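You operate a simulated robot arm through the tools that you are given. There is no shell and no other tool. Be economical: measure what you need, move in short steps, check, and stop when the job is done.

You are at the controls of a simulated robot arm. One attempt, no reset.

## Task
Seal the caps order: knock the pot lid home, roll the tape down.
Fine: the black rubber block knocks, the teal roller presses the blue tape on the caps carton; both go back.

It is judged by the outcome, as a careful person would: the job done as asked, and still so three seconds after it is handed in. It fails if anything else is knocked over, pushed out of place, dropped, spilled or broken. Lids that push on must go on centred and level and be pressed home; caps that screw on are set level and turned clockwise until they are tight.

## Robot
A 7-joint arm with a two-finger parallel gripper, fixed in place. Base frame: the origin is at the foot of the arm, x ahead of it, y to its left, z up. Units: m, degrees, N and s.
Its first joint turns from -66.0 to 66.0 degrees. Payload 2.4 kg.
The tool frame sits at the grasp point between the pads (the TCP): z along the fingers, y along the line on which they close. The tips reach 0.03 m beyond it. Largest opening 0.094 m; finger width 0.028, thickness 0.01; the body of the gripper, 0.05 by 0.096 m, starts 0.055 m behind the TCP.
Orientation is that of the tool frame in the base frame, as [roll, pitch, yaw] about the fixed x, y, z axes, in that order (R = Rz(yaw) Ry(pitch) Rx(roll)). With the fingers straight down and closing along the base's y, the tool's x points along the base's -x, its y along +y and its z along -z.

## Interface
- The arm moves only by the tool step_arm. Its argument "targets" is a list that holds one entry, the list of rows, each a list of 7 numbers: the shift along the base's x, y, z in units of 30 mm (1.0 is 30 mm), then the turn, a rotation vector about the base's x, y, z in units of 5 degrees (1.0 is 5 degrees), then the closure in counts, from 0 (fully open) to 255 (shut). In form: [[[x, y, z, rx, ry, rz, gripper], ...]]. A call has 1 to 20 rows; each row shifts and turns the commanded pose from where the row before left it. A call with a number of a shift or a turn outside -1 to 1 is refused whole. Each row takes 0.2 s and may step no farther than 0.05 m and 8.6 degrees from the row before; otherwise, or with a gripper value out of range, the whole call is refused. Where a pose cannot be reached the arm comes as near as it can. A force on the tool above 60 N (or 10 N above the force at the start of the call, whichever is more), or a blocked arm, ends the call early, and 0.2 s more pass. The fingers move at their own pace (about 0.153 m/s each) and stop on an object; they squeeze with about 29 N. The grip force told is the motor's: it shows also when the fingers shut on nothing. Time passes only in rows, and 0.2 s behind the last, so rows that do not move let the fingers close. The reply holds the time, the measured pose of the TCP, the force on the tool along the base axes, the opening and the grip force, in the units named above and with some noise.
- Cameras (640 x 400 px; columns grow to the right, rows downward): "scene" is fixed at [0.0263, 0.4677, 1.4413]; the picture's right is [-0.84, -0.54, 0.00], its down [-0.32, 0.51, -0.80] and it looks along [0.43, -0.67, -0.60] (base axes); focal length 279 px, centre (320, 200). "wrist" rides on the gripper at [0.076, 0.014, -0.102] in the tool frame; the picture's right is [-0.18, 0.98, 0.00], its down [-0.75, -0.14, -0.64] and it looks along [-0.63, -0.12, 0.77] (tool axes); focal length 243 px, centre (320, 200). There is no depth. A picture from a camera that has moved, and an enlarged one, comes with that camera's place and axes in the base frame and with its lens.
- grab_frame(camera): a new picture of that camera. No time passes.
- close_up(camera, box): a new picture of the part [left, top, right, bottom] of that camera's present view, enlarged. No time passes.
- sign_off(): hands the job in; it is judged then, once.

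Work in short steps. Places have to be worked out from the pictures, the camera data and where the tool is seen: move nearer, look again, correct. Check each grasp and each placing, and mend what went wrong. You have 120 turns and 76 pictures in all, those below and enlarged ones among them. Open the gripper and draw the arm clear of the work before you hand the job in, unless the task says otherwise; then end with one line.

The tools are called after "Emit:" as name(argument=value, ...) on one line, values as JSON. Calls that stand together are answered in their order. step_arm: Moves the arm, as the interface text tells. Its arguments: {"type":"object","properties":{"targets":{"type":"array"}},"required":["targets"]} The other tools are called the same way: grab_frame (camera) takes a picture; close_up (camera, box) takes an enlarged picture of a part of a camera's view; sign_off () hands the job in.

At the start:

```text
clock: 0.0
ee_pos: [0.429, 0.1096, 1.1704]
tool_rot: [-180.0, 0.0, 179.9]
contact_force: [-0.1, 0.7, -0.5]
grip_width: 0.0942
finger_force: 0.1
```

scene: 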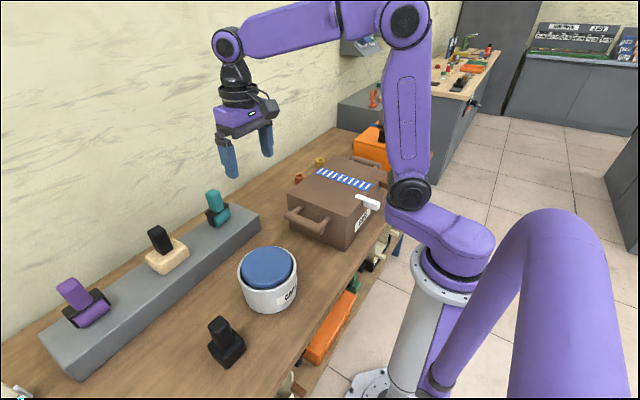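
wrist: 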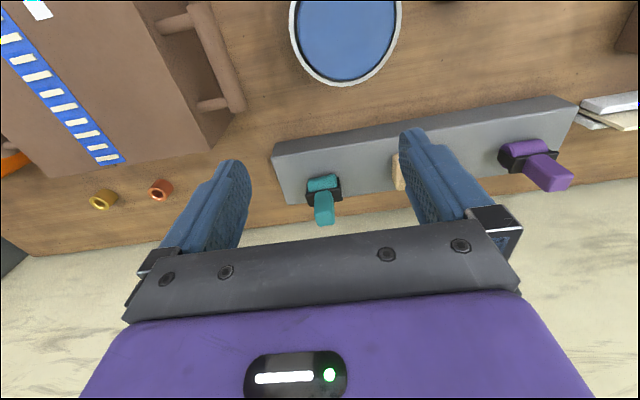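

I'll enlarge the scene picture to identify the tools, the pot and the carton.

Emit:
close_up(camera="scene", box=[30, 170, 280, 390])

Emit:
close_up(camera="scene", box=[220, 120, 420, 320])

```text
1.82 times, centred on (155, 280) of scene
camera zoom: at [0.0263, 0.4677, 1.4413], right [-0.84, -0.54, 0.0], down [-0.32, 0.51, -0.8], along [0.43, -0.67, -0.6], focal length 507 px, centre (620, 54)
```

zoom: 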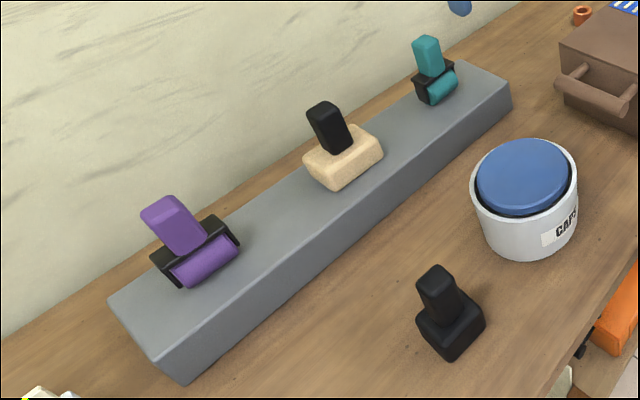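

```text
2.00 times, centred on (320, 220) of scene
camera zoom: at [0.0263, 0.4677, 1.4413], right [-0.84, -0.54, 0.0], down [-0.32, 0.51, -0.8], along [0.43, -0.67, -0.6], focal length 558 px, centre (320, 160)
```

zoom: 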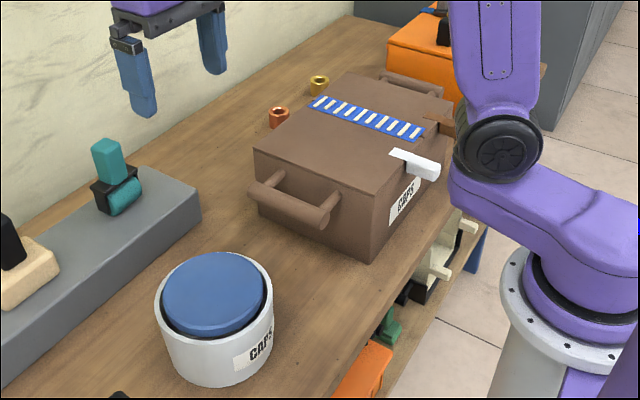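

Triangulating scene and wrist views puts the table nearer z≈0.78 (not 0.426), the black block near (0.36, 0.33), pot near (0.40, 0.15, lid 0.88), teal roller near (0.69, 0.07, 0.82), and the tape along x 0.28–0.48 at y≈-0.225, z≈0.945. I move above the black block for a closer look, staying high.

Emit:
step_arm(targets=[[[-0.4, 0.9, -0.2, 0, 0, 0, 0], [-0.4, 0.9, -0.2, 0, 0, 0, 0], [-0.4, 0.9, -0.2, 0, 0, 0, 0], [-0.4, 0.9, -0.2, 0, 0, 0, 0], [-0.4, 0.9, -0.2, 0, 0, 0, 0], [-0.4, 0.9, -0.2, 0, 0, 0, 0], [-0.4, 0.9, -0.2, 0, 0, 0, 0], [-0.4, 0.9, -0.2, 0, 0, 0, 0]]])

Emit:
grab_frame(camera="wrist")

Emit:
grab_frame(camera="scene")

```text
clock: 1.8
ee_pos: [0.3318, 0.3256, 1.1215]
tool_rot: [-180.0, 0.0, -180.0]
contact_force: [-1.2, 0.4, 0.2]
grip_width: 0.0941
finger_force: 0.2
```

```text
71 pictures are left
camera wrist: at [0.2552, 0.3391, 1.2232], right [0.18, 0.98, 0.0], down [0.75, -0.14, 0.64], along [0.63, -0.12, -0.77], focal length 243 px, centre (320, 200)
```

wrist: 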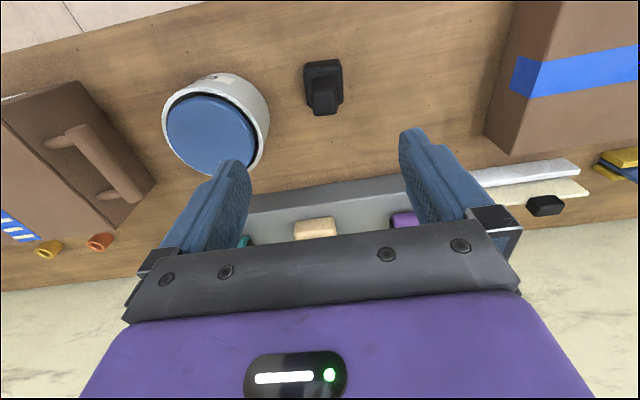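

```text
70 pictures are left
```

scene: 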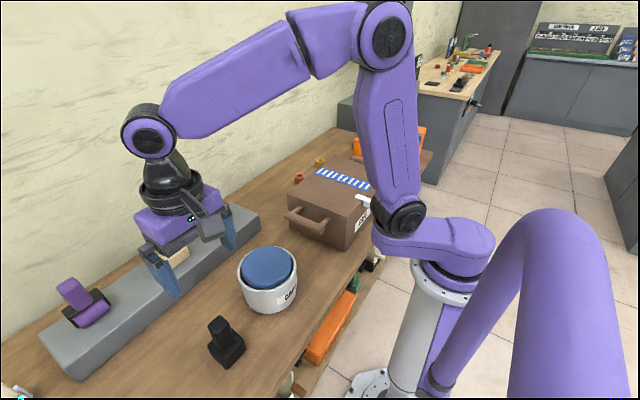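

The block sits ahead of the camera; I enlarge it to get its dimensions and yaw.

Emit:
close_up(camera="wrist", box=[150, 30, 390, 180])

Emit:
close_up(camera="scene", box=[170, 230, 330, 380])

```text
2.67 times, centred on (270, 105) of wrist
camera zoom: at [0.2552, 0.3391, 1.2232], right [0.18, 0.98, 0.0], down [0.75, -0.14, 0.64], along [0.63, -0.12, -0.77], focal length 647 px, centre (453, 453)
```

zoom: 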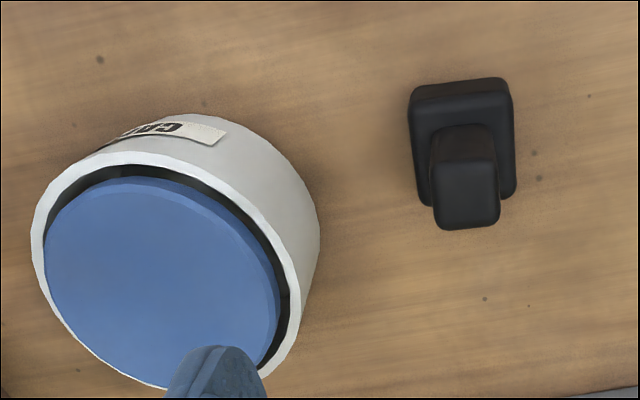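

```text
2.67 times, centred on (250, 305) of scene
camera zoom: at [0.0263, 0.4677, 1.4413], right [-0.84, -0.54, 0.0], down [-0.32, 0.51, -0.8], along [0.43, -0.67, -0.6], focal length 744 px, centre (507, -80)
```

zoom: 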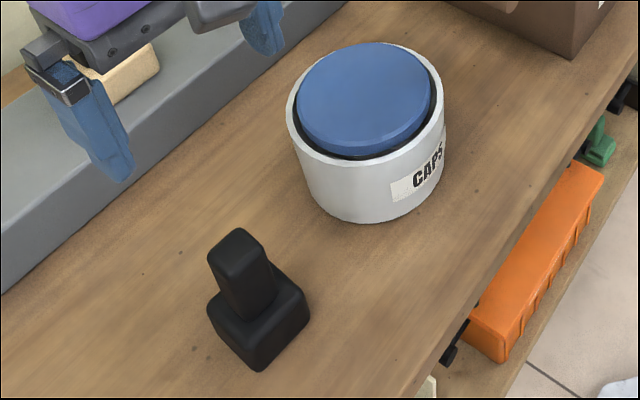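

The handle top triangulates to about (0.367, 0.324, 0.895), ~33 mm wide, yaw about -5°. I align above it with a small turn and descend partway, then check.

Emit:
step_arm(targets=[[[0.33, 0, -0.8, 0, 0, -0.5, 0], [0.34, 0, -0.8, 0, 0, -0.5, 0], [0.33, 0, -0.8, 0, 0, 0, 0], [0, 0, -0.8, 0, 0, 0, 0], [0, 0, -0.8, 0, 0, 0, 0]]])

Emit:
grab_frame(camera="wrist")

Emit:
close_up(camera="scene", box=[130, 210, 330, 390])

```text
clock: 3.0
ee_pos: [0.3629, 0.3252, 1.0023]
tool_rot: [-180.0, -0.1, 175.0]
contact_force: [0.2, 0.2, 0.5]
grip_width: 0.094
finger_force: 0.0
```

```text
67 pictures are left
camera wrist: at [0.287, 0.3449, 1.1035], right [0.27, 0.96, 0.0], down [0.74, -0.21, 0.64], along [0.62, -0.17, -0.77], focal length 243 px, centre (320, 200)
```

wrist: 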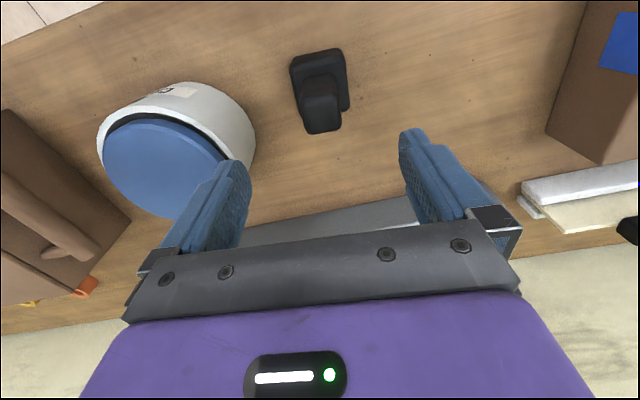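

```text
2.22 times, centred on (230, 300) of scene
camera zoom: at [0.0263, 0.4677, 1.4413], right [-0.84, -0.54, 0.0], down [-0.32, 0.51, -0.8], along [0.43, -0.67, -0.6], focal length 620 px, centre (520, -22)
```

zoom: 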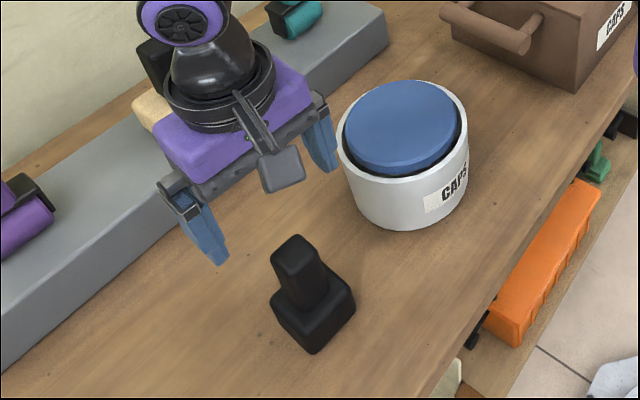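

Prediction matches: handle top projects where expected. Descend to z≈0.867 with fingers straddling the handle.

Emit:
step_arm(targets=[[[0.03, 0, -0.9, 0, 0, 0, 0], [0.03, 0, -0.9, 0, 0, 0, 0], [0, 0, -0.9, 0, 0, 0, 0], [0, 0, -0.9, 0, 0, 0, 0], [0, 0, -0.9, 0, 0, 0, 0]]])

Emit:
grab_frame(camera="wrist")

Emit:
close_up(camera="scene", box=[130, 250, 330, 390])

```text
clock: 4.2
ee_pos: [0.3646, 0.3256, 0.8661]
tool_rot: [180.0, -0.1, 175.0]
contact_force: [0.9, -0.6, 0.2]
grip_width: 0.0942
finger_force: 0.0
```

```text
65 pictures are left
camera wrist: at [0.2889, 0.3457, 0.9685], right [0.27, 0.96, 0.0], down [0.74, -0.21, 0.64], along [0.62, -0.17, -0.77], focal length 243 px, centre (320, 200)
```

wrist: 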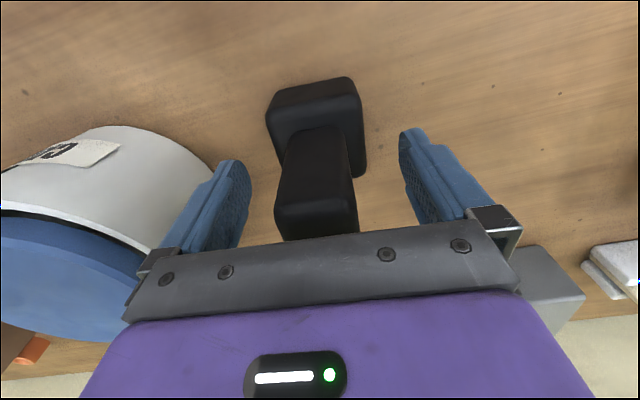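

```text
2.86 times, centred on (230, 320) of scene
camera zoom: at [0.0263, 0.4677, 1.4413], right [-0.84, -0.54, 0.0], down [-0.32, 0.51, -0.8], along [0.43, -0.67, -0.6], focal length 797 px, centre (577, -143)
```

zoom: 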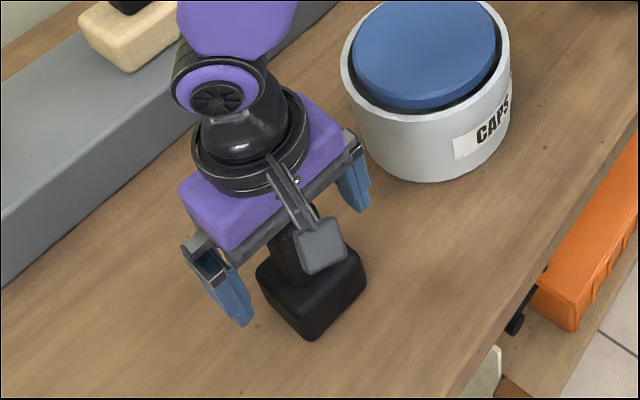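

The handle is between the fingers; I enlarge to judge its yaw against the fingers before closing.

Emit:
close_up(camera="wrist", box=[220, 60, 420, 250])

```text
2.11 times, centred on (320, 155) of wrist
camera zoom: at [0.2889, 0.3457, 0.9685], right [0.27, 0.96, 0.0], down [0.74, -0.21, 0.64], along [0.62, -0.17, -0.77], focal length 511 px, centre (320, 295)
```

zoom: 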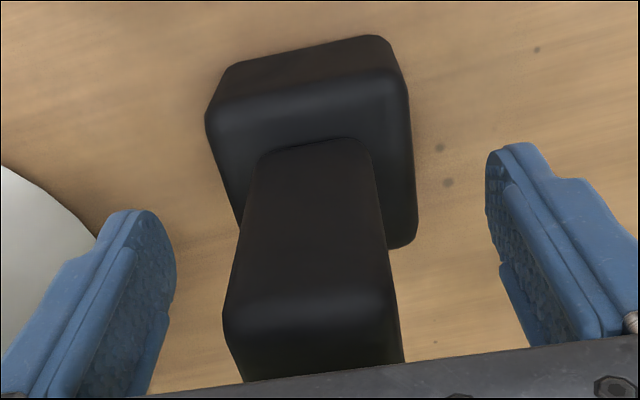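

Handle yaw comes out at about -5°, matching the tool. Close the fingers.

Emit:
step_arm(targets=[[[0, 0, 0, 0, 0, 0, 255], [0, 0, 0, 0, 0, 0, 255], [0, 0, 0, 0, 0, 0, 255], [0, 0, 0, 0, 0, 0, 255]]])

```text
clock: 5.2
ee_pos: [0.3632, 0.3259, 0.867]
tool_rot: [-179.9, 0.1, 175.0]
contact_force: [0.8, -0.1, -0.2]
grip_width: 0.038
finger_force: 28.9
```

Gripped at 0.038 m. Lift straight up 0.15 m and look at the pot.

Emit:
step_arm(targets=[[[0, 0, 0.4, 0, 0, 0, 255], [0, 0, 0.9, 0, 0, 0, 255], [0, 0, 0.9, 0, 0, 0, 255], [0, 0, 0.9, 0, 0, 0, 255], [0, 0, 0.9, 0, 0, 0, 255], [0, 0, 0.9, 0, 0, 0, 255], [0, 0, 0.9, 0, 0, 0, 255]]])

Emit:
grab_frame(camera="wrist")

Emit:
close_up(camera="scene", box=[130, 210, 330, 350])

```text
clock: 6.8
ee_pos: [0.3626, 0.3262, 1.0416]
tool_rot: [-180.0, 0.0, 175.1]
contact_force: [0.5, 0.0, -4.3]
grip_width: 0.0382
finger_force: 29.0
```

```text
62 pictures are left
camera wrist: at [0.2882, 0.3458, 1.1431], right [0.27, 0.96, 0.0], down [0.74, -0.21, 0.64], along [0.62, -0.17, -0.77], focal length 243 px, centre (320, 200)
```

wrist: 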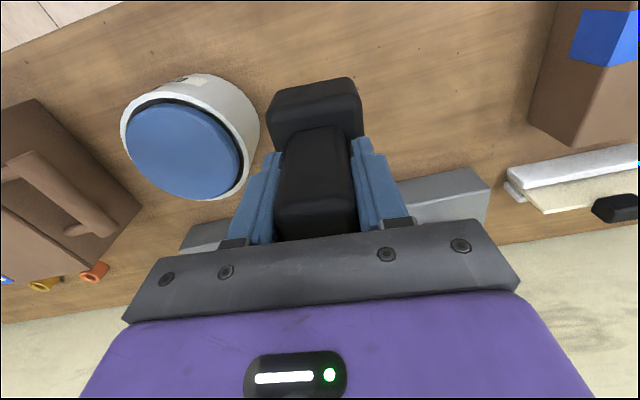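

```text
2.86 times, centred on (230, 280) of scene
camera zoom: at [0.0263, 0.4677, 1.4413], right [-0.84, -0.54, 0.0], down [-0.32, 0.51, -0.8], along [0.43, -0.67, -0.6], focal length 797 px, centre (577, -29)
```

zoom: 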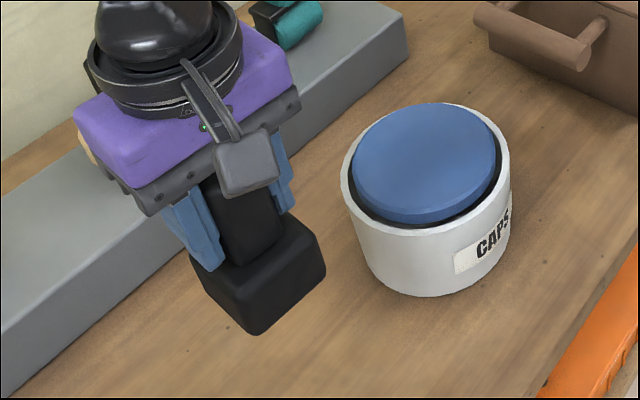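

Pot rim centre triangulates to (0.370, 0.171, ~0.90), lid top ≈0.912; block underside is ~0.09 below the TCP. Move the block above the lid centre with ~5 cm clearance.

Emit:
step_arm(targets=[[[0.04, -0.2, 0.5, 0, 0, 0, 255], [0.04, -0.8, 0, 0, 0, 0, 255], [0.04, -0.9, 0, 0, 0, 0, 255], [0.04, -0.9, 0, 0, 0, 0, 255], [0.04, -0.9, 0, 0, 0, 0, 255], [0.03, -0.9, 0, 0, 0, 0, 255], [0.02, -0.57, 0, 0, 0, 0, 255]]])

Emit:
grab_frame(camera="wrist")

Emit:
close_up(camera="scene", box=[170, 190, 370, 330])

```text
clock: 8.4
ee_pos: [0.3715, 0.1709, 1.0564]
tool_rot: [180.0, 0.0, 175.0]
contact_force: [0.1, -0.1, -4.2]
grip_width: 0.0384
finger_force: 29.0
```

```text
60 pictures are left
camera wrist: at [0.2968, 0.1903, 1.1583], right [0.27, 0.96, 0.0], down [0.74, -0.21, 0.64], along [0.62, -0.17, -0.77], focal length 243 px, centre (320, 200)
```

wrist: 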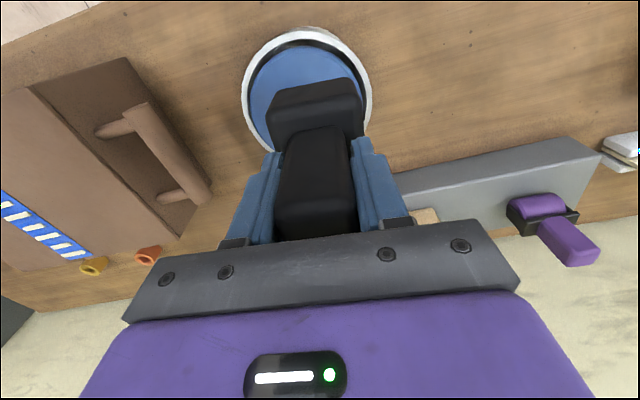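

```text
2.86 times, centred on (270, 260) of scene
camera zoom: at [0.0263, 0.4677, 1.4413], right [-0.84, -0.54, 0.0], down [-0.32, 0.51, -0.8], along [0.43, -0.67, -0.6], focal length 797 px, centre (463, 29)
```

zoom: 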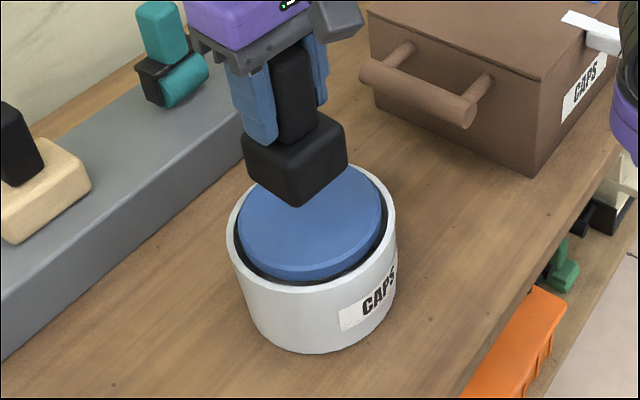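

The wrist view hints the lid centre may be a centimetre off in y; I enlarge it to refine.

Emit:
close_up(camera="wrist", box=[220, 10, 400, 190])

```text
2.22 times, centred on (310, 100) of wrist
camera zoom: at [0.2968, 0.1903, 1.1583], right [0.27, 0.96, 0.0], down [0.74, -0.21, 0.64], along [0.62, -0.17, -0.77], focal length 539 px, centre (342, 422)
```

zoom: 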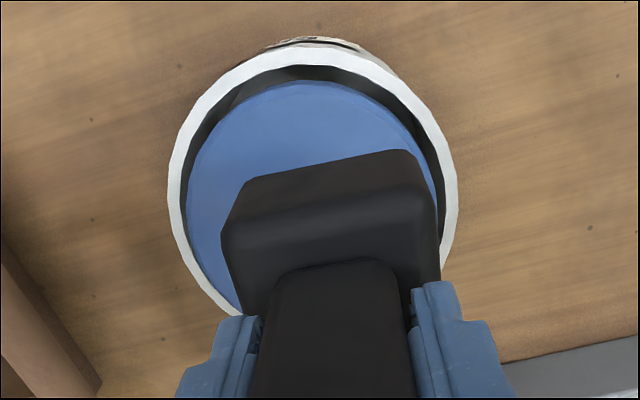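

Refined with all three rays: lid centre ≈ (0.377, 0.156), rim z ≈0.88. Shift accordingly and lower 3 cm, then check centring from both cameras.

Emit:
step_arm(targets=[[[0.17, -0.5, 0, 0, 0, 0, 255], [0, 0, -0.5, 0, 0, 0, 255], [0, 0, -0.5, 0, 0, 0, 255], [0, 0, 0, 0, 0, 0, 255]]])

Emit:
close_up(camera="wrist", box=[220, 10, 400, 190])

Emit:
close_up(camera="scene", box=[200, 200, 340, 330])

```text
clock: 9.4
ee_pos: [0.3772, 0.1567, 1.0258]
tool_rot: [180.0, 0.0, 175.1]
contact_force: [-0.5, 0.1, -3.1]
grip_width: 0.0382
finger_force: 29.2
```

```text
2.22 times, centred on (310, 100) of wrist
camera zoom: at [0.3018, 0.1759, 1.1281], right [0.27, 0.96, 0.0], down [0.74, -0.21, 0.64], along [0.62, -0.17, -0.77], focal length 539 px, centre (342, 422)
```

zoom: 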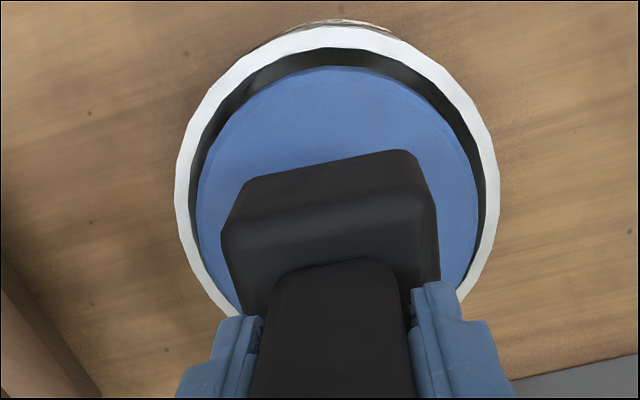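

```text
3.08 times, centred on (270, 265) of scene
camera zoom: at [0.0263, 0.4677, 1.4413], right [-0.84, -0.54, 0.0], down [-0.32, 0.51, -0.8], along [0.43, -0.67, -0.6], focal length 859 px, centre (474, 0)
```

zoom: 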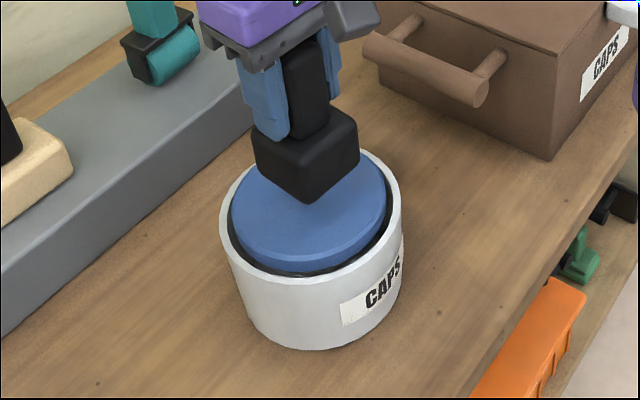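

Laterally the block is centred over the lid. Lower 18 mm gently watching force.

Emit:
step_arm(targets=[[[0, 0, -0.2, 0, 0, 0, 255], [0, 0, -0.2, 0, 0, 0, 255], [0, 0, -0.2, 0, 0, 0, 255], [0, 0, 0, 0, 0, 0, 255]]])

Emit:
close_up(camera="wrist", box=[220, 10, 400, 190])

Emit:
close_up(camera="scene", box=[200, 200, 340, 330])

```text
clock: 10.4
ee_pos: [0.3755, 0.1567, 1.0077]
tool_rot: [-180.0, 0.0, 175.0]
contact_force: [0.9, -0.5, -4.1]
grip_width: 0.0382
finger_force: 28.6
```

```text
2.22 times, centred on (310, 100) of wrist
camera zoom: at [0.3013, 0.1759, 1.1099], right [0.27, 0.96, 0.0], down [0.74, -0.21, 0.64], along [0.62, -0.17, -0.77], focal length 539 px, centre (342, 422)
```

zoom: 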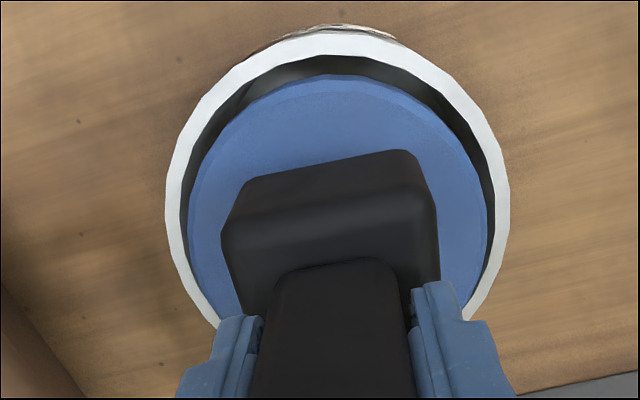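

```text
3.08 times, centred on (270, 265) of scene
camera zoom: at [0.0263, 0.4677, 1.4413], right [-0.84, -0.54, 0.0], down [-0.32, 0.51, -0.8], along [0.43, -0.67, -0.6], focal length 859 px, centre (474, 0)
```

zoom: 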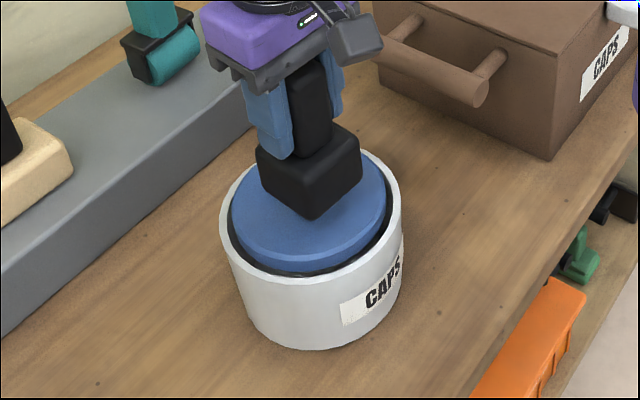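

Not yet in contact; the geometry suggests ~20 mm to go and it will land near centre. Continue down 15 mm.

Emit:
step_arm(targets=[[[0, 0, -0.17, 0, 0, 0, 255], [0, 0, -0.17, 0, 0, 0, 255], [0, 0, -0.17, 0, 0, 0, 255], [0, 0, 0, 0, 0, 0, 255]]])

Emit:
close_up(camera="wrist", box=[220, 10, 400, 190])

Emit:
close_up(camera="scene", box=[200, 200, 340, 330])

```text
clock: 11.4
ee_pos: [0.3758, 0.1563, 0.9927]
tool_rot: [180.0, 0.0, 175.1]
contact_force: [0.3, 0.1, -3.4]
grip_width: 0.038
finger_force: 29.3
```

```text
2.22 times, centred on (310, 100) of wrist
camera zoom: at [0.3012, 0.1757, 1.0942], right [0.27, 0.96, 0.0], down [0.74, -0.21, 0.64], along [0.62, -0.17, -0.77], focal length 539 px, centre (342, 422)
```

zoom: 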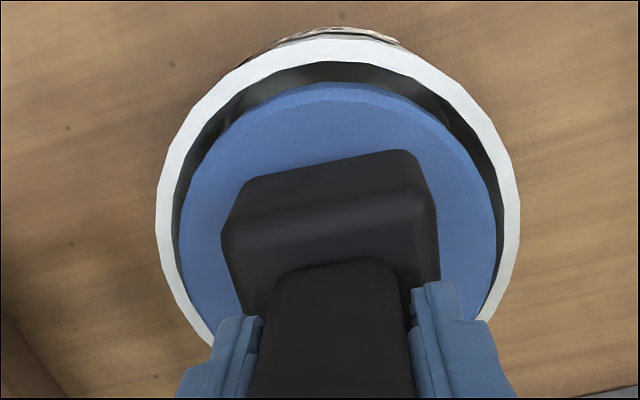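

```text
3.08 times, centred on (270, 265) of scene
camera zoom: at [0.0263, 0.4677, 1.4413], right [-0.84, -0.54, 0.0], down [-0.32, 0.51, -0.8], along [0.43, -0.67, -0.6], focal length 859 px, centre (474, 0)
```

zoom: 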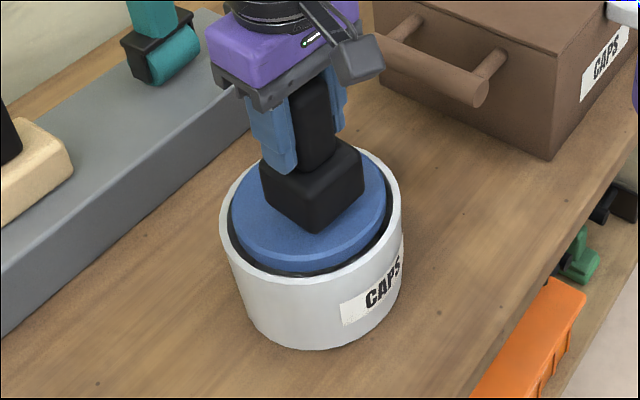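

Centring looks right in both views. Continue in small steps until contact.

Emit:
step_arm(targets=[[[0, 0, -0.1, 0, 0, 0, 255], [0, 0, -0.1, 0, 0, 0, 255], [0, 0, -0.1, 0, 0, 0, 255], [0, 0, 0, 0, 0, 0, 255]]])

```text
clock: 12.4
ee_pos: [0.3768, 0.1564, 0.9833]
tool_rot: [180.0, 0.0, 175.0]
contact_force: [0.3, 0.0, -3.4]
grip_width: 0.0381
finger_force: 28.9
```

Emit:
close_up(camera="scene", box=[200, 200, 340, 330])

Emit:
step_arm(targets=[[[0, 0, -0.1, 0, 0, 0, 255], [0, 0, -0.1, 0, 0, 0, 255], [0, 0, 0, 0, 0, 0, 255]]])

```text
3.08 times, centred on (270, 265) of scene
camera zoom: at [0.0263, 0.4677, 1.4413], right [-0.84, -0.54, 0.0], down [-0.32, 0.51, -0.8], along [0.43, -0.67, -0.6], focal length 859 px, centre (474, 0)
```

zoom: 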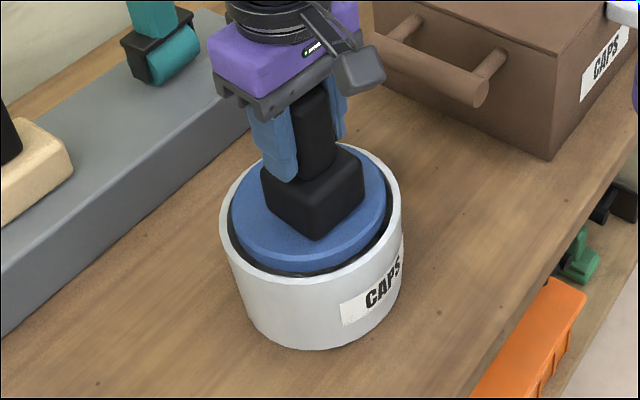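

```text
clock: 13.2
ee_pos: [0.3769, 0.156, 0.9779]
tool_rot: [179.9, 0.1, 175.0]
contact_force: [-3.4, 0.5, 25.7]
grip_width: 0.0381
finger_force: 28.8
```

Contact: 26 N at z=0.978. Press on in 3 mm steps to seat the lid.

Emit:
step_arm(targets=[[[0, 0, -0.1, 0, 0, 0, 255], [0, 0, -0.1, 0, 0, 0, 255], [0, 0, 0, 0, 0, 0, 255]]])

Emit:
close_up(camera="scene", box=[200, 200, 340, 330])

```text
clock: 14.0
ee_pos: [0.3755, 0.1561, 0.9715]
tool_rot: [179.9, 0.2, 175.2]
contact_force: [-0.6, 1.4, 25.2]
grip_width: 0.0386
finger_force: 29.3
```

```text
3.08 times, centred on (270, 265) of scene
camera zoom: at [0.0259, 0.4676, 1.4413], right [-0.84, -0.54, 0.0], down [-0.32, 0.51, -0.8], along [0.43, -0.67, -0.6], focal length 859 px, centre (474, 0)
```

zoom: 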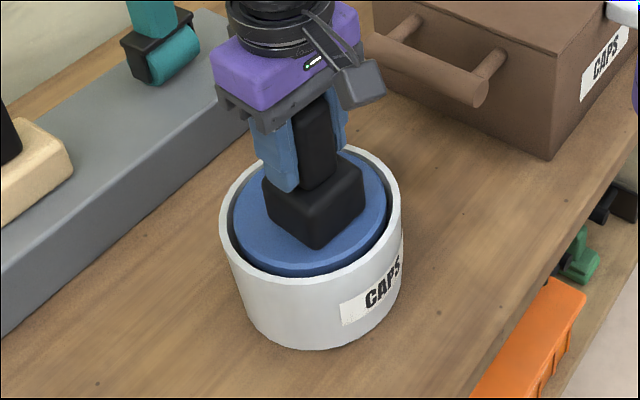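

The lid is going down level at ~25 N. Continue.

Emit:
step_arm(targets=[[[0, 0, -0.1, 0, 0, 0, 255], [0, 0, -0.1, 0, 0, 0, 255], [0, 0, 0, 0, 0, 0, 255]]])

Emit:
close_up(camera="scene", box=[200, 200, 340, 330])

```text
clock: 14.8
ee_pos: [0.3761, 0.1556, 0.9664]
tool_rot: [180.0, 0.1, 174.9]
contact_force: [1.2, 0.2, 30.0]
grip_width: 0.0385
finger_force: 28.8
```

```text
3.08 times, centred on (270, 265) of scene
camera zoom: at [0.0259, 0.4675, 1.4414], right [-0.84, -0.54, 0.0], down [-0.32, 0.51, -0.8], along [0.43, -0.67, -0.6], focal length 859 px, centre (474, 0)
```

zoom: 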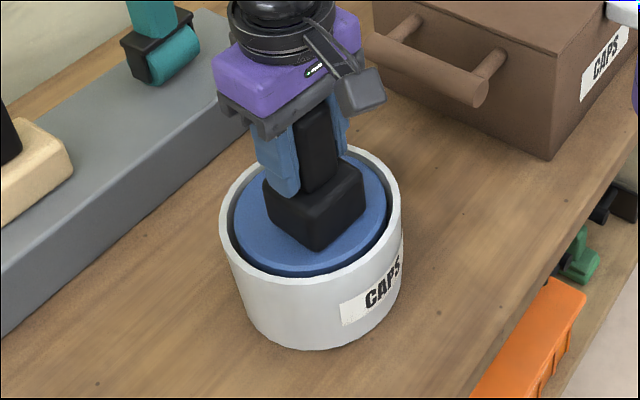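

The block may be slipping slightly in the pads; fingertips will bear on its shoulder soon, so keep pressing in small steps.

Emit:
step_arm(targets=[[[0, 0, -0.1, 0, 0, 0, 255], [0, 0, -0.1, 0, 0, 0, 255], [0, 0, -0.1, 0, 0, 0, 255], [0, 0, 0, 0, 0, 0, 255]]])

Emit:
close_up(camera="scene", box=[200, 200, 340, 330])

Emit:
close_up(camera="wrist", box=[200, 10, 420, 250])

```text
clock: 15.4
ee_pos: [0.3774, 0.1559, 0.9631]
tool_rot: [-179.9, 0.1, 175.1]
contact_force: [-5.8, -1.7, 16.1]
grip_width: 0.038
finger_force: 28.5
stopped in row 3: the force on the tool passed its limit (the readings are from after the stop); the commanded pose is now the measured one
```

```text
3.08 times, centred on (270, 265) of scene
camera zoom: at [0.0259, 0.4676, 1.4413], right [-0.84, -0.54, 0.0], down [-0.32, 0.51, -0.8], along [0.43, -0.67, -0.6], focal length 859 px, centre (474, 0)
```

zoom: 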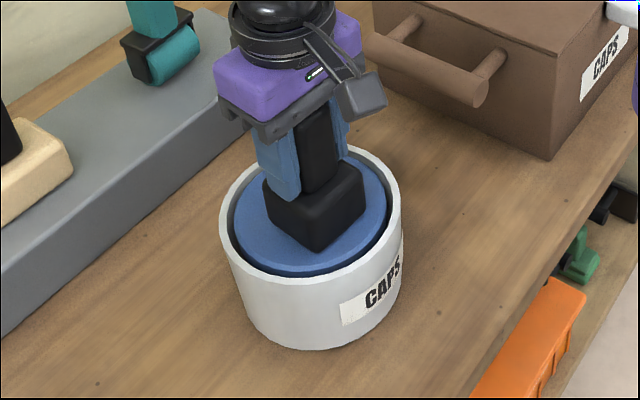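

```text
1.67 times, centred on (310, 130) of wrist
camera zoom: at [0.3015, 0.1757, 1.0643], right [0.27, 0.96, 0.0], down [0.74, -0.21, 0.64], along [0.62, -0.17, -0.77], focal length 404 px, centre (337, 317)
```

zoom: 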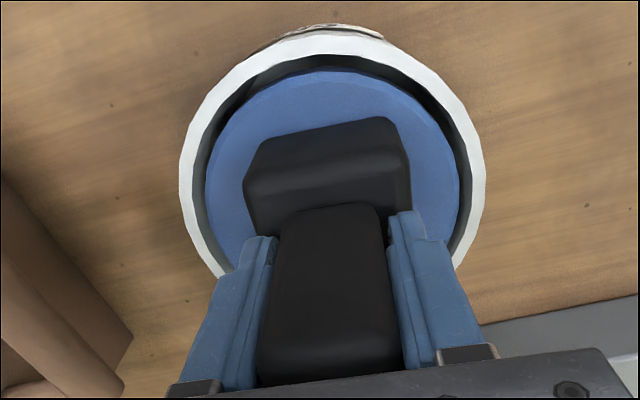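

Force passed 60 N with the block now solid against the fingertips, suggesting the lid has bottomed. I press once more to confirm it doesn't move further.

Emit:
step_arm(targets=[[[0, 0, -0.15, 0, 0, 0, 255], [0, 0, -0.15, 0, 0, 0, 255], [0, 0, -0.15, 0, 0, 0, 255], [0, 0, -0.15, 0, 0, 0, 255]]])

```text
clock: 15.8
ee_pos: [0.376, 0.1562, 0.9614]
tool_rot: [-179.9, 0.1, 175.1]
contact_force: [-7.1, -1.7, 19.5]
grip_width: 0.0379
finger_force: 28.6
stopped in row 1: the force on the tool passed its limit (the readings are from after the stop); the commanded pose is now the measured one
```

Firm stop again. Lift the block clear and inspect the lid.

Emit:
step_arm(targets=[[[0, 0, 0.5, 0, 0, 0, 255], [0, 0, 0.9, 0, 0, 0, 255], [0, 0, 0.9, 0, 0, 0, 255], [0, 0, 0.9, 0, 0, 0, 255]]])

Emit:
close_up(camera="scene", box=[200, 200, 340, 330])

Emit:
grab_frame(camera="wrist")

```text
clock: 16.8
ee_pos: [0.3772, 0.1555, 1.0583]
tool_rot: [180.0, 0.2, 175.0]
contact_force: [0.2, -0.2, -2.8]
grip_width: 0.0381
finger_force: 28.9
```

```text
3.08 times, centred on (270, 265) of scene
camera zoom: at [0.0263, 0.4677, 1.4413], right [-0.84, -0.54, 0.0], down [-0.32, 0.51, -0.8], along [0.43, -0.67, -0.6], focal length 859 px, centre (474, 0)
```

zoom: 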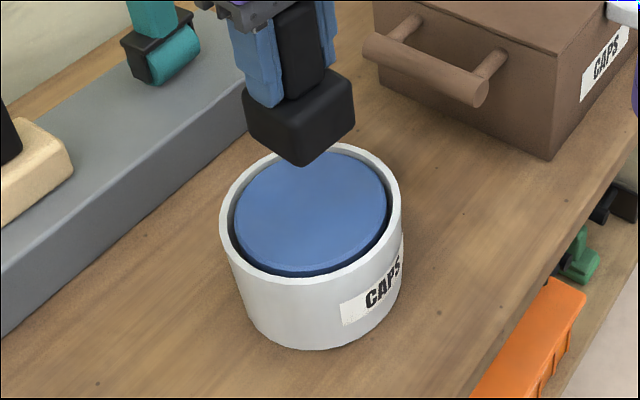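

```text
45 pictures are left
camera wrist: at [0.3022, 0.1756, 1.1601], right [0.27, 0.96, 0.0], down [0.74, -0.21, 0.64], along [0.62, -0.17, -0.77], focal length 243 px, centre (320, 200)
```

wrist: 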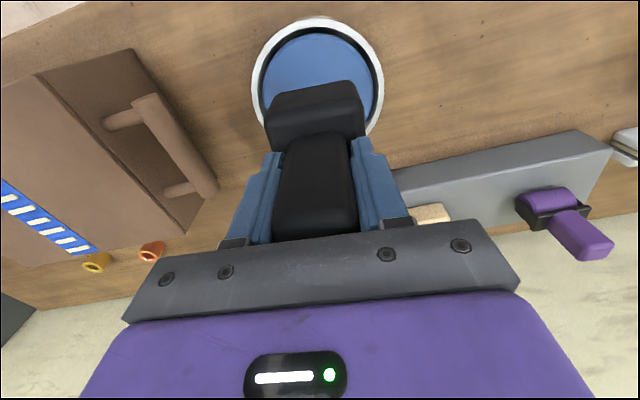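

The lid now sits level and centred just inside the rim. Return the block to its original spot (0.363, 0.326), stopping ~1.5 cm above the table.

Emit:
step_arm(targets=[[[-0.07, 0.9, 0, 0, 0, 0, 255], [-0.07, 0.95, 0, 0, 0, 0, 255], [-0.07, 0.95, 0, 0, 0, 0, 255], [-0.07, 0.95, 0, 0, 0, 0, 255], [-0.07, 0.95, 0, 0, 0, 0, 255], [-0.1, 0.95, 0, 0, 0, 0, 255], [0, 0.03, -0.9, 0, 0, 0, 255], [0, 0, -0.9, 0, 0, 0, 255], [0, 0, -0.9, 0, 0, 0, 255], [0, 0, -0.9, 0, 0, 0, 255], [0, 0, -0.9, 0, 0, 0, 255], [0, 0, -0.9, 0, 0, 0, 255], [0, 0, -0.5, 0, 0, 0, 255]]])

Emit:
close_up(camera="scene", box=[130, 250, 330, 390])

```text
clock: 19.6
ee_pos: [0.3636, 0.3274, 0.8804]
tool_rot: [179.9, 0.1, 175.2]
contact_force: [-0.5, -0.2, -3.1]
grip_width: 0.0384
finger_force: 28.4
```

```text
2.86 times, centred on (230, 320) of scene
camera zoom: at [0.0263, 0.4677, 1.4413], right [-0.84, -0.54, 0.0], down [-0.32, 0.51, -0.8], along [0.43, -0.67, -0.6], focal length 797 px, centre (577, -143)
```

zoom: 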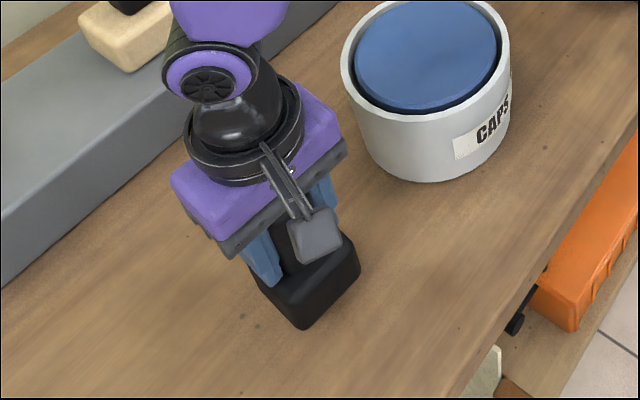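

Correct the small y offset and lower in 3 mm steps until the block touches.

Emit:
step_arm(targets=[[[0, -0.05, -0.15, 0, 0, 0, 255], [0, 0, -0.15, 0, 0, 0, 255], [0, 0, -0.1, 0, 0, 0, 255], [0, 0, 0, 0, 0, 0, 255]]])

```text
clock: 20.6
ee_pos: [0.3642, 0.3253, 0.8687]
tool_rot: [179.9, 0.2, 175.1]
contact_force: [-0.6, 0.0, -2.9]
grip_width: 0.0384
finger_force: 28.9
```

Emit:
step_arm(targets=[[[0, 0, -0.1, 0, 0, 0, 255], [0, 0, -0.1, 0, 0, 0, 255], [0, 0, 0, 0, 0, 0, 255]]])

```text
clock: 21.4
ee_pos: [0.3629, 0.3254, 0.8623]
tool_rot: [179.9, 0.2, 175.1]
contact_force: [-0.4, 0.3, -4.0]
grip_width: 0.0381
finger_force: 29.2
```

Still hanging freely, consistent with the ~10 mm slip; go on down.

Emit:
step_arm(targets=[[[0, 0, -0.1, 0, 0, 0, 255], [0, 0, 0, 0, 0, 0, 255]]])

Emit:
step_arm(targets=[[[0, 0, -0.08, 0, 0, 0, 255], [0, 0, 0, 0, 0, 0, 255]]])

```text
clock: 22.0
ee_pos: [0.3636, 0.3258, 0.8601]
tool_rot: [179.9, 0.0, 175.0]
contact_force: [-0.5, -1.4, 2.7]
grip_width: 0.0384
finger_force: 29.5
```

```text
clock: 22.7
ee_pos: [0.3628, 0.3261, 0.8595]
tool_rot: [179.9, 0.2, 175.0]
contact_force: [-3.2, -3.1, 11.5]
grip_width: 0.0382
finger_force: 28.6
stopped in row 2: the force on the tool passed its limit (the readings are from after the stop); the commanded pose is now the measured one
```

On the table. Open the gripper and rise straight up.

Emit:
step_arm(targets=[[[0, 0, 0, 0, 0, 0, 0], [0, 0, 0, 0, 0, 0, 0], [0, 0, 0, 0, 0, 0, 0], [0, 0, 0.5, 0, 0, 0, 0], [0, 0, 0.9, 0, 0, 0, 0], [0, 0, 0.9, 0, 0, 0, 0], [0, 0, 0.9, 0, 0, 0, 0], [0, 0, 0.9, 0, 0, 0, 0], [0, 0, 0.9, 0, 0, 0, 0], [0, 0, 0.9, 0, 0, 0, 0]]])

Emit:
grab_frame(camera="scene")

```text
clock: 24.9
ee_pos: [0.3641, 0.3256, 1.0365]
tool_rot: [179.9, 0.2, 175.0]
contact_force: [0.7, 0.6, -0.2]
grip_width: 0.0937
finger_force: 0.1
```

```text
43 pictures are left
```

scene: 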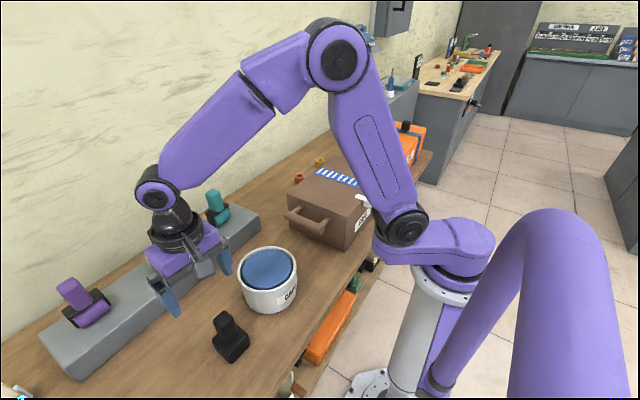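

The block seems a few pixels off from its original spot; compare with the same crop as at the start.

Emit:
close_up(camera="scene", box=[170, 230, 330, 380])

Emit:
close_up(camera="wrist", box=[220, 20, 420, 170])

```text
2.67 times, centred on (250, 305) of scene
camera zoom: at [0.0263, 0.4677, 1.4413], right [-0.84, -0.54, 0.0], down [-0.32, 0.51, -0.8], along [0.43, -0.67, -0.6], focal length 744 px, centre (507, -80)
```

zoom: 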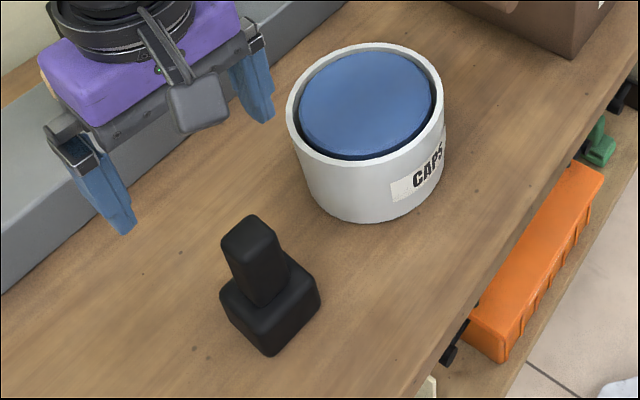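

```text
2.67 times, centred on (320, 95) of wrist
camera zoom: at [0.2898, 0.3458, 1.1383], right [0.27, 0.96, 0.0], down [0.74, -0.21, 0.64], along [0.62, -0.17, -0.77], focal length 647 px, centre (320, 480)
```

zoom: 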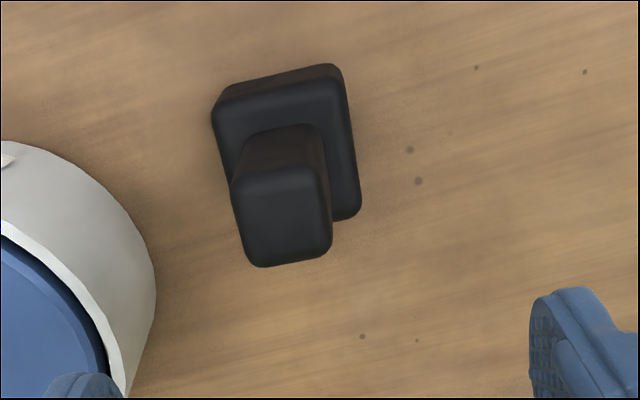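

The block was dragged ~12.5 mm in -y on release (pads were pressing on its shoulder); yaw is unchanged. I'll regrasp it where it is (y≈0.3135), and put it back properly.

Emit:
step_arm(targets=[[[0, -0.4, -0.8, 0, 0, 0, 0], [0, 0, -0.9, 0, 0, 0, 0], [0, 0, -0.9, 0, 0, 0, 0], [0, 0, -0.9, 0, 0, 0, 0], [0, 0, -0.9, 0, 0, 0, 0], [0, 0, -0.9, 0, 0, 0, 0], [0, 0, -0.3, 0, 0, 0, 0], [0, 0, 0, 0, 0, 0, 0]]])

Emit:
close_up(camera="wrist", box=[220, 60, 420, 250])

```text
clock: 26.7
ee_pos: [0.3638, 0.3138, 0.8674]
tool_rot: [179.9, 0.2, 175.0]
contact_force: [0.1, 0.9, 1.6]
grip_width: 0.094
finger_force: 0.1
```

```text
2.11 times, centred on (320, 155) of wrist
camera zoom: at [0.2888, 0.3336, 0.9694], right [0.27, 0.96, 0.0], down [0.74, -0.21, 0.64], along [0.62, -0.17, -0.76], focal length 511 px, centre (320, 295)
```

zoom: 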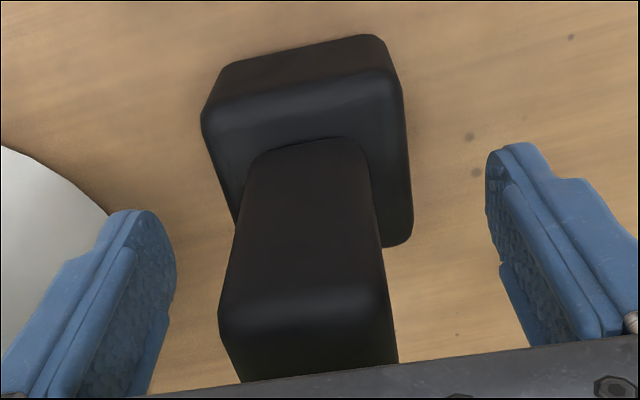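

View matches the original grasp view almost exactly. Close, lift 9 mm, shift +12.5 mm in y.

Emit:
step_arm(targets=[[[0, 0, 0, 0, 0, 0, 255], [0, 0, 0, 0, 0, 0, 255], [0, 0, 0, 0, 0, 0, 255], [0, 0, 0, 0, 0, 0, 255], [0, 0, 0.3, 0, 0, 0, 255], [0, 0.2, 0, 0, 0, 0, 255], [0, 0.2, 0, 0, 0, 0, 255], [0, 0, -0.2, 0, 0, 0, 255], [0, 0, 0, 0, 0, 0, 255]]])

```text
clock: 28.7
ee_pos: [0.3652, 0.3254, 0.8709]
tool_rot: [179.8, 0.1, 175.0]
contact_force: [0.0, 0.2, -3.4]
grip_width: 0.0382
finger_force: 28.5
```

Lower the last ~3 mm gently.

Emit:
step_arm(targets=[[[0, 0, -0.06, 0, 0, 0, 255], [0, 0, -0.04, 0, 0, 0, 255], [0, 0, 0, 0, 0, 0, 255]]])

```text
clock: 29.5
ee_pos: [0.3645, 0.3267, 0.8677]
tool_rot: [179.9, 0.2, 175.0]
contact_force: [-0.4, 0.8, -3.5]
grip_width: 0.0383
finger_force: 29.3
```

Emit:
step_arm(targets=[[[0, 0, -0.04, 0, 0, 0, 255], [0, 0, 0, 0, 0, 0, 255]]])

```text
clock: 30.1
ee_pos: [0.3639, 0.326, 0.8673]
tool_rot: [179.9, 0.2, 175.1]
contact_force: [-0.4, -3.1, 14.8]
grip_width: 0.0382
finger_force: 29.1
```

Touching with ~15 N; ease off 1 mm, then open and check before rising.

Emit:
step_arm(targets=[[[0, 0, 0.03, 0, 0, 0, 255], [0, 0, 0, 0, 0, 0, 255], [0, 0, 0, 0, 0, 0, 0], [0, 0, 0, 0, 0, 0, 0], [0, 0, 0, 0, 0, 0, 0], [0, 0, 0, 0, 0, 0, 0]]])

Emit:
close_up(camera="wrist", box=[220, 60, 420, 250])

```text
clock: 31.5
ee_pos: [0.3644, 0.3256, 0.8681]
tool_rot: [179.8, 0.2, 175.0]
contact_force: [0.4, 0.6, 0.3]
grip_width: 0.094
finger_force: 0.1
```

```text
2.11 times, centred on (320, 155) of wrist
camera zoom: at [0.2888, 0.3455, 0.9697], right [0.27, 0.96, 0.0], down [0.74, -0.21, 0.64], along [0.62, -0.17, -0.76], focal length 511 px, centre (320, 295)
```

zoom: 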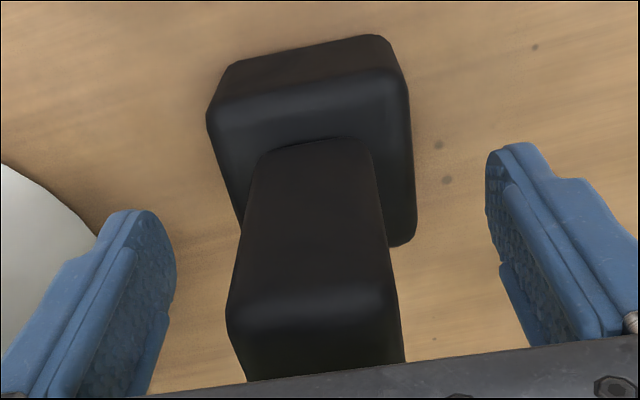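

Identical to the original view: the block is back in place. Rise and travel toward the teal roller for a look.

Emit:
step_arm(targets=[[[0, 0, 0.9, 0, 0, 0, 0], [0, 0, 0.9, 0, 0, 0, 0], [0, 0, 0.9, 0, 0, 0, 0], [0, 0, 0.9, 0, 0, 0, 0], [0, 0, 0.9, 0, 0, 0, 0], [0, 0, 0.9, 0, 0, 0, 0], [0, 0, 0.9, 0, 0, 0, 0], [0, 0, 0.9, 0, 0, 0, 0], [0.6, -0.95, 0, 0, 0, 0.25, 0], [0.6, -0.95, 0, 0, 0, 0.25, 0], [0.6, -0.95, 0, 0, 0, 0.25, 0], [0.6, -0.95, 0, 0, 0, 0.25, 0], [0.6, -0.95, 0, 0, 0, 0, 0], [0.6, -0.95, 0, 0, 0, 0, 0], [0.6, -0.95, 0, 0, 0, 0, 0], [0.6, -0.95, 0, 0, 0, 0, 0], [0.6, -0.95, 0, 0, 0, 0, 0]]])

Emit:
grab_frame(camera="wrist")

Emit:
grab_frame(camera="scene")

```text
clock: 35.1
ee_pos: [0.5277, 0.0672, 1.0852]
tool_rot: [179.8, 0.1, -180.0]
contact_force: [-0.3, -1.0, 0.1]
grip_width: 0.0939
finger_force: 0.0
```

```text
38 pictures are left
camera wrist: at [0.4495, 0.0811, 1.1861], right [0.18, 0.98, 0.0], down [0.75, -0.14, 0.64], along [0.63, -0.12, -0.76], focal length 243 px, centre (320, 200)
```

wrist: 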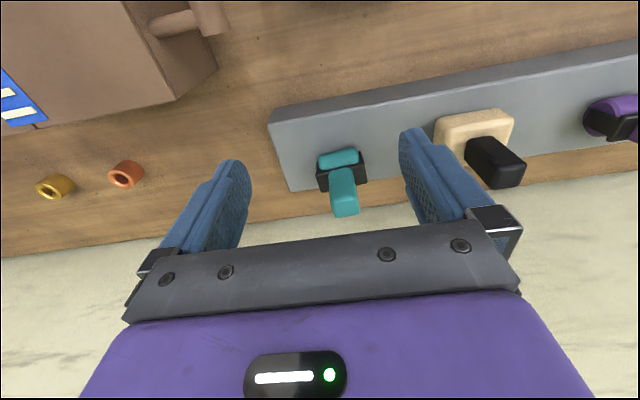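

```text
37 pictures are left
```

scene: 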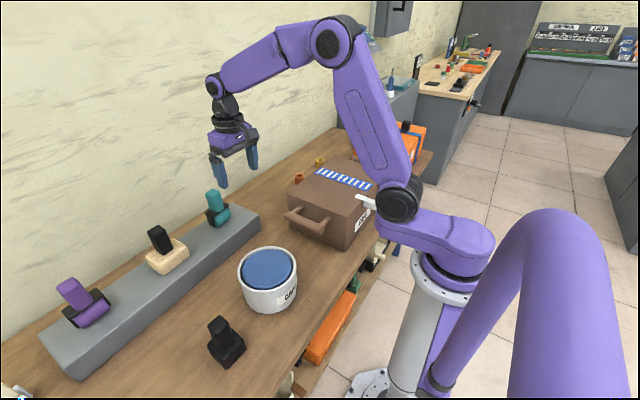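

Zoom on the roller from both cameras to locate it and understand its shape.

Emit:
close_up(camera="wrist", box=[270, 120, 410, 240])

Emit:
close_up(camera="scene", box=[180, 175, 260, 245])

```text
3.33 times, centred on (340, 180) of wrist
camera zoom: at [0.4495, 0.0811, 1.1861], right [0.18, 0.98, 0.0], down [0.75, -0.14, 0.64], along [0.63, -0.12, -0.76], focal length 809 px, centre (253, 267)
```

zoom: 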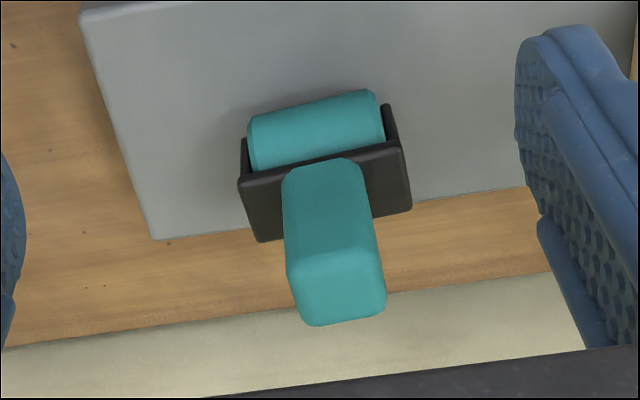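

```text
5.71 times, centred on (220, 210) of scene
camera zoom: at [0.0262, 0.4677, 1.4413], right [-0.84, -0.54, 0.0], down [-0.32, 0.51, -0.8], along [0.43, -0.67, -0.6], focal length 1595 px, centre (891, 143)
```

zoom: 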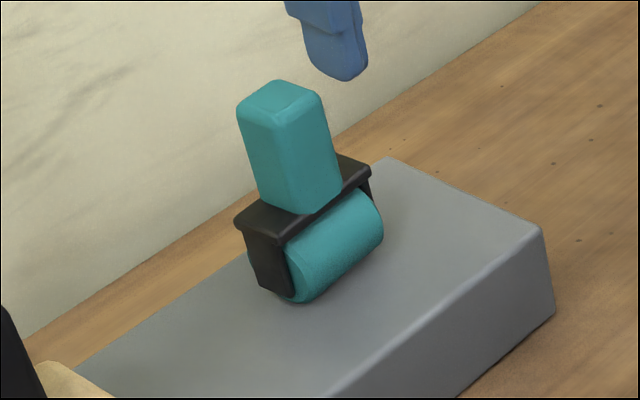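

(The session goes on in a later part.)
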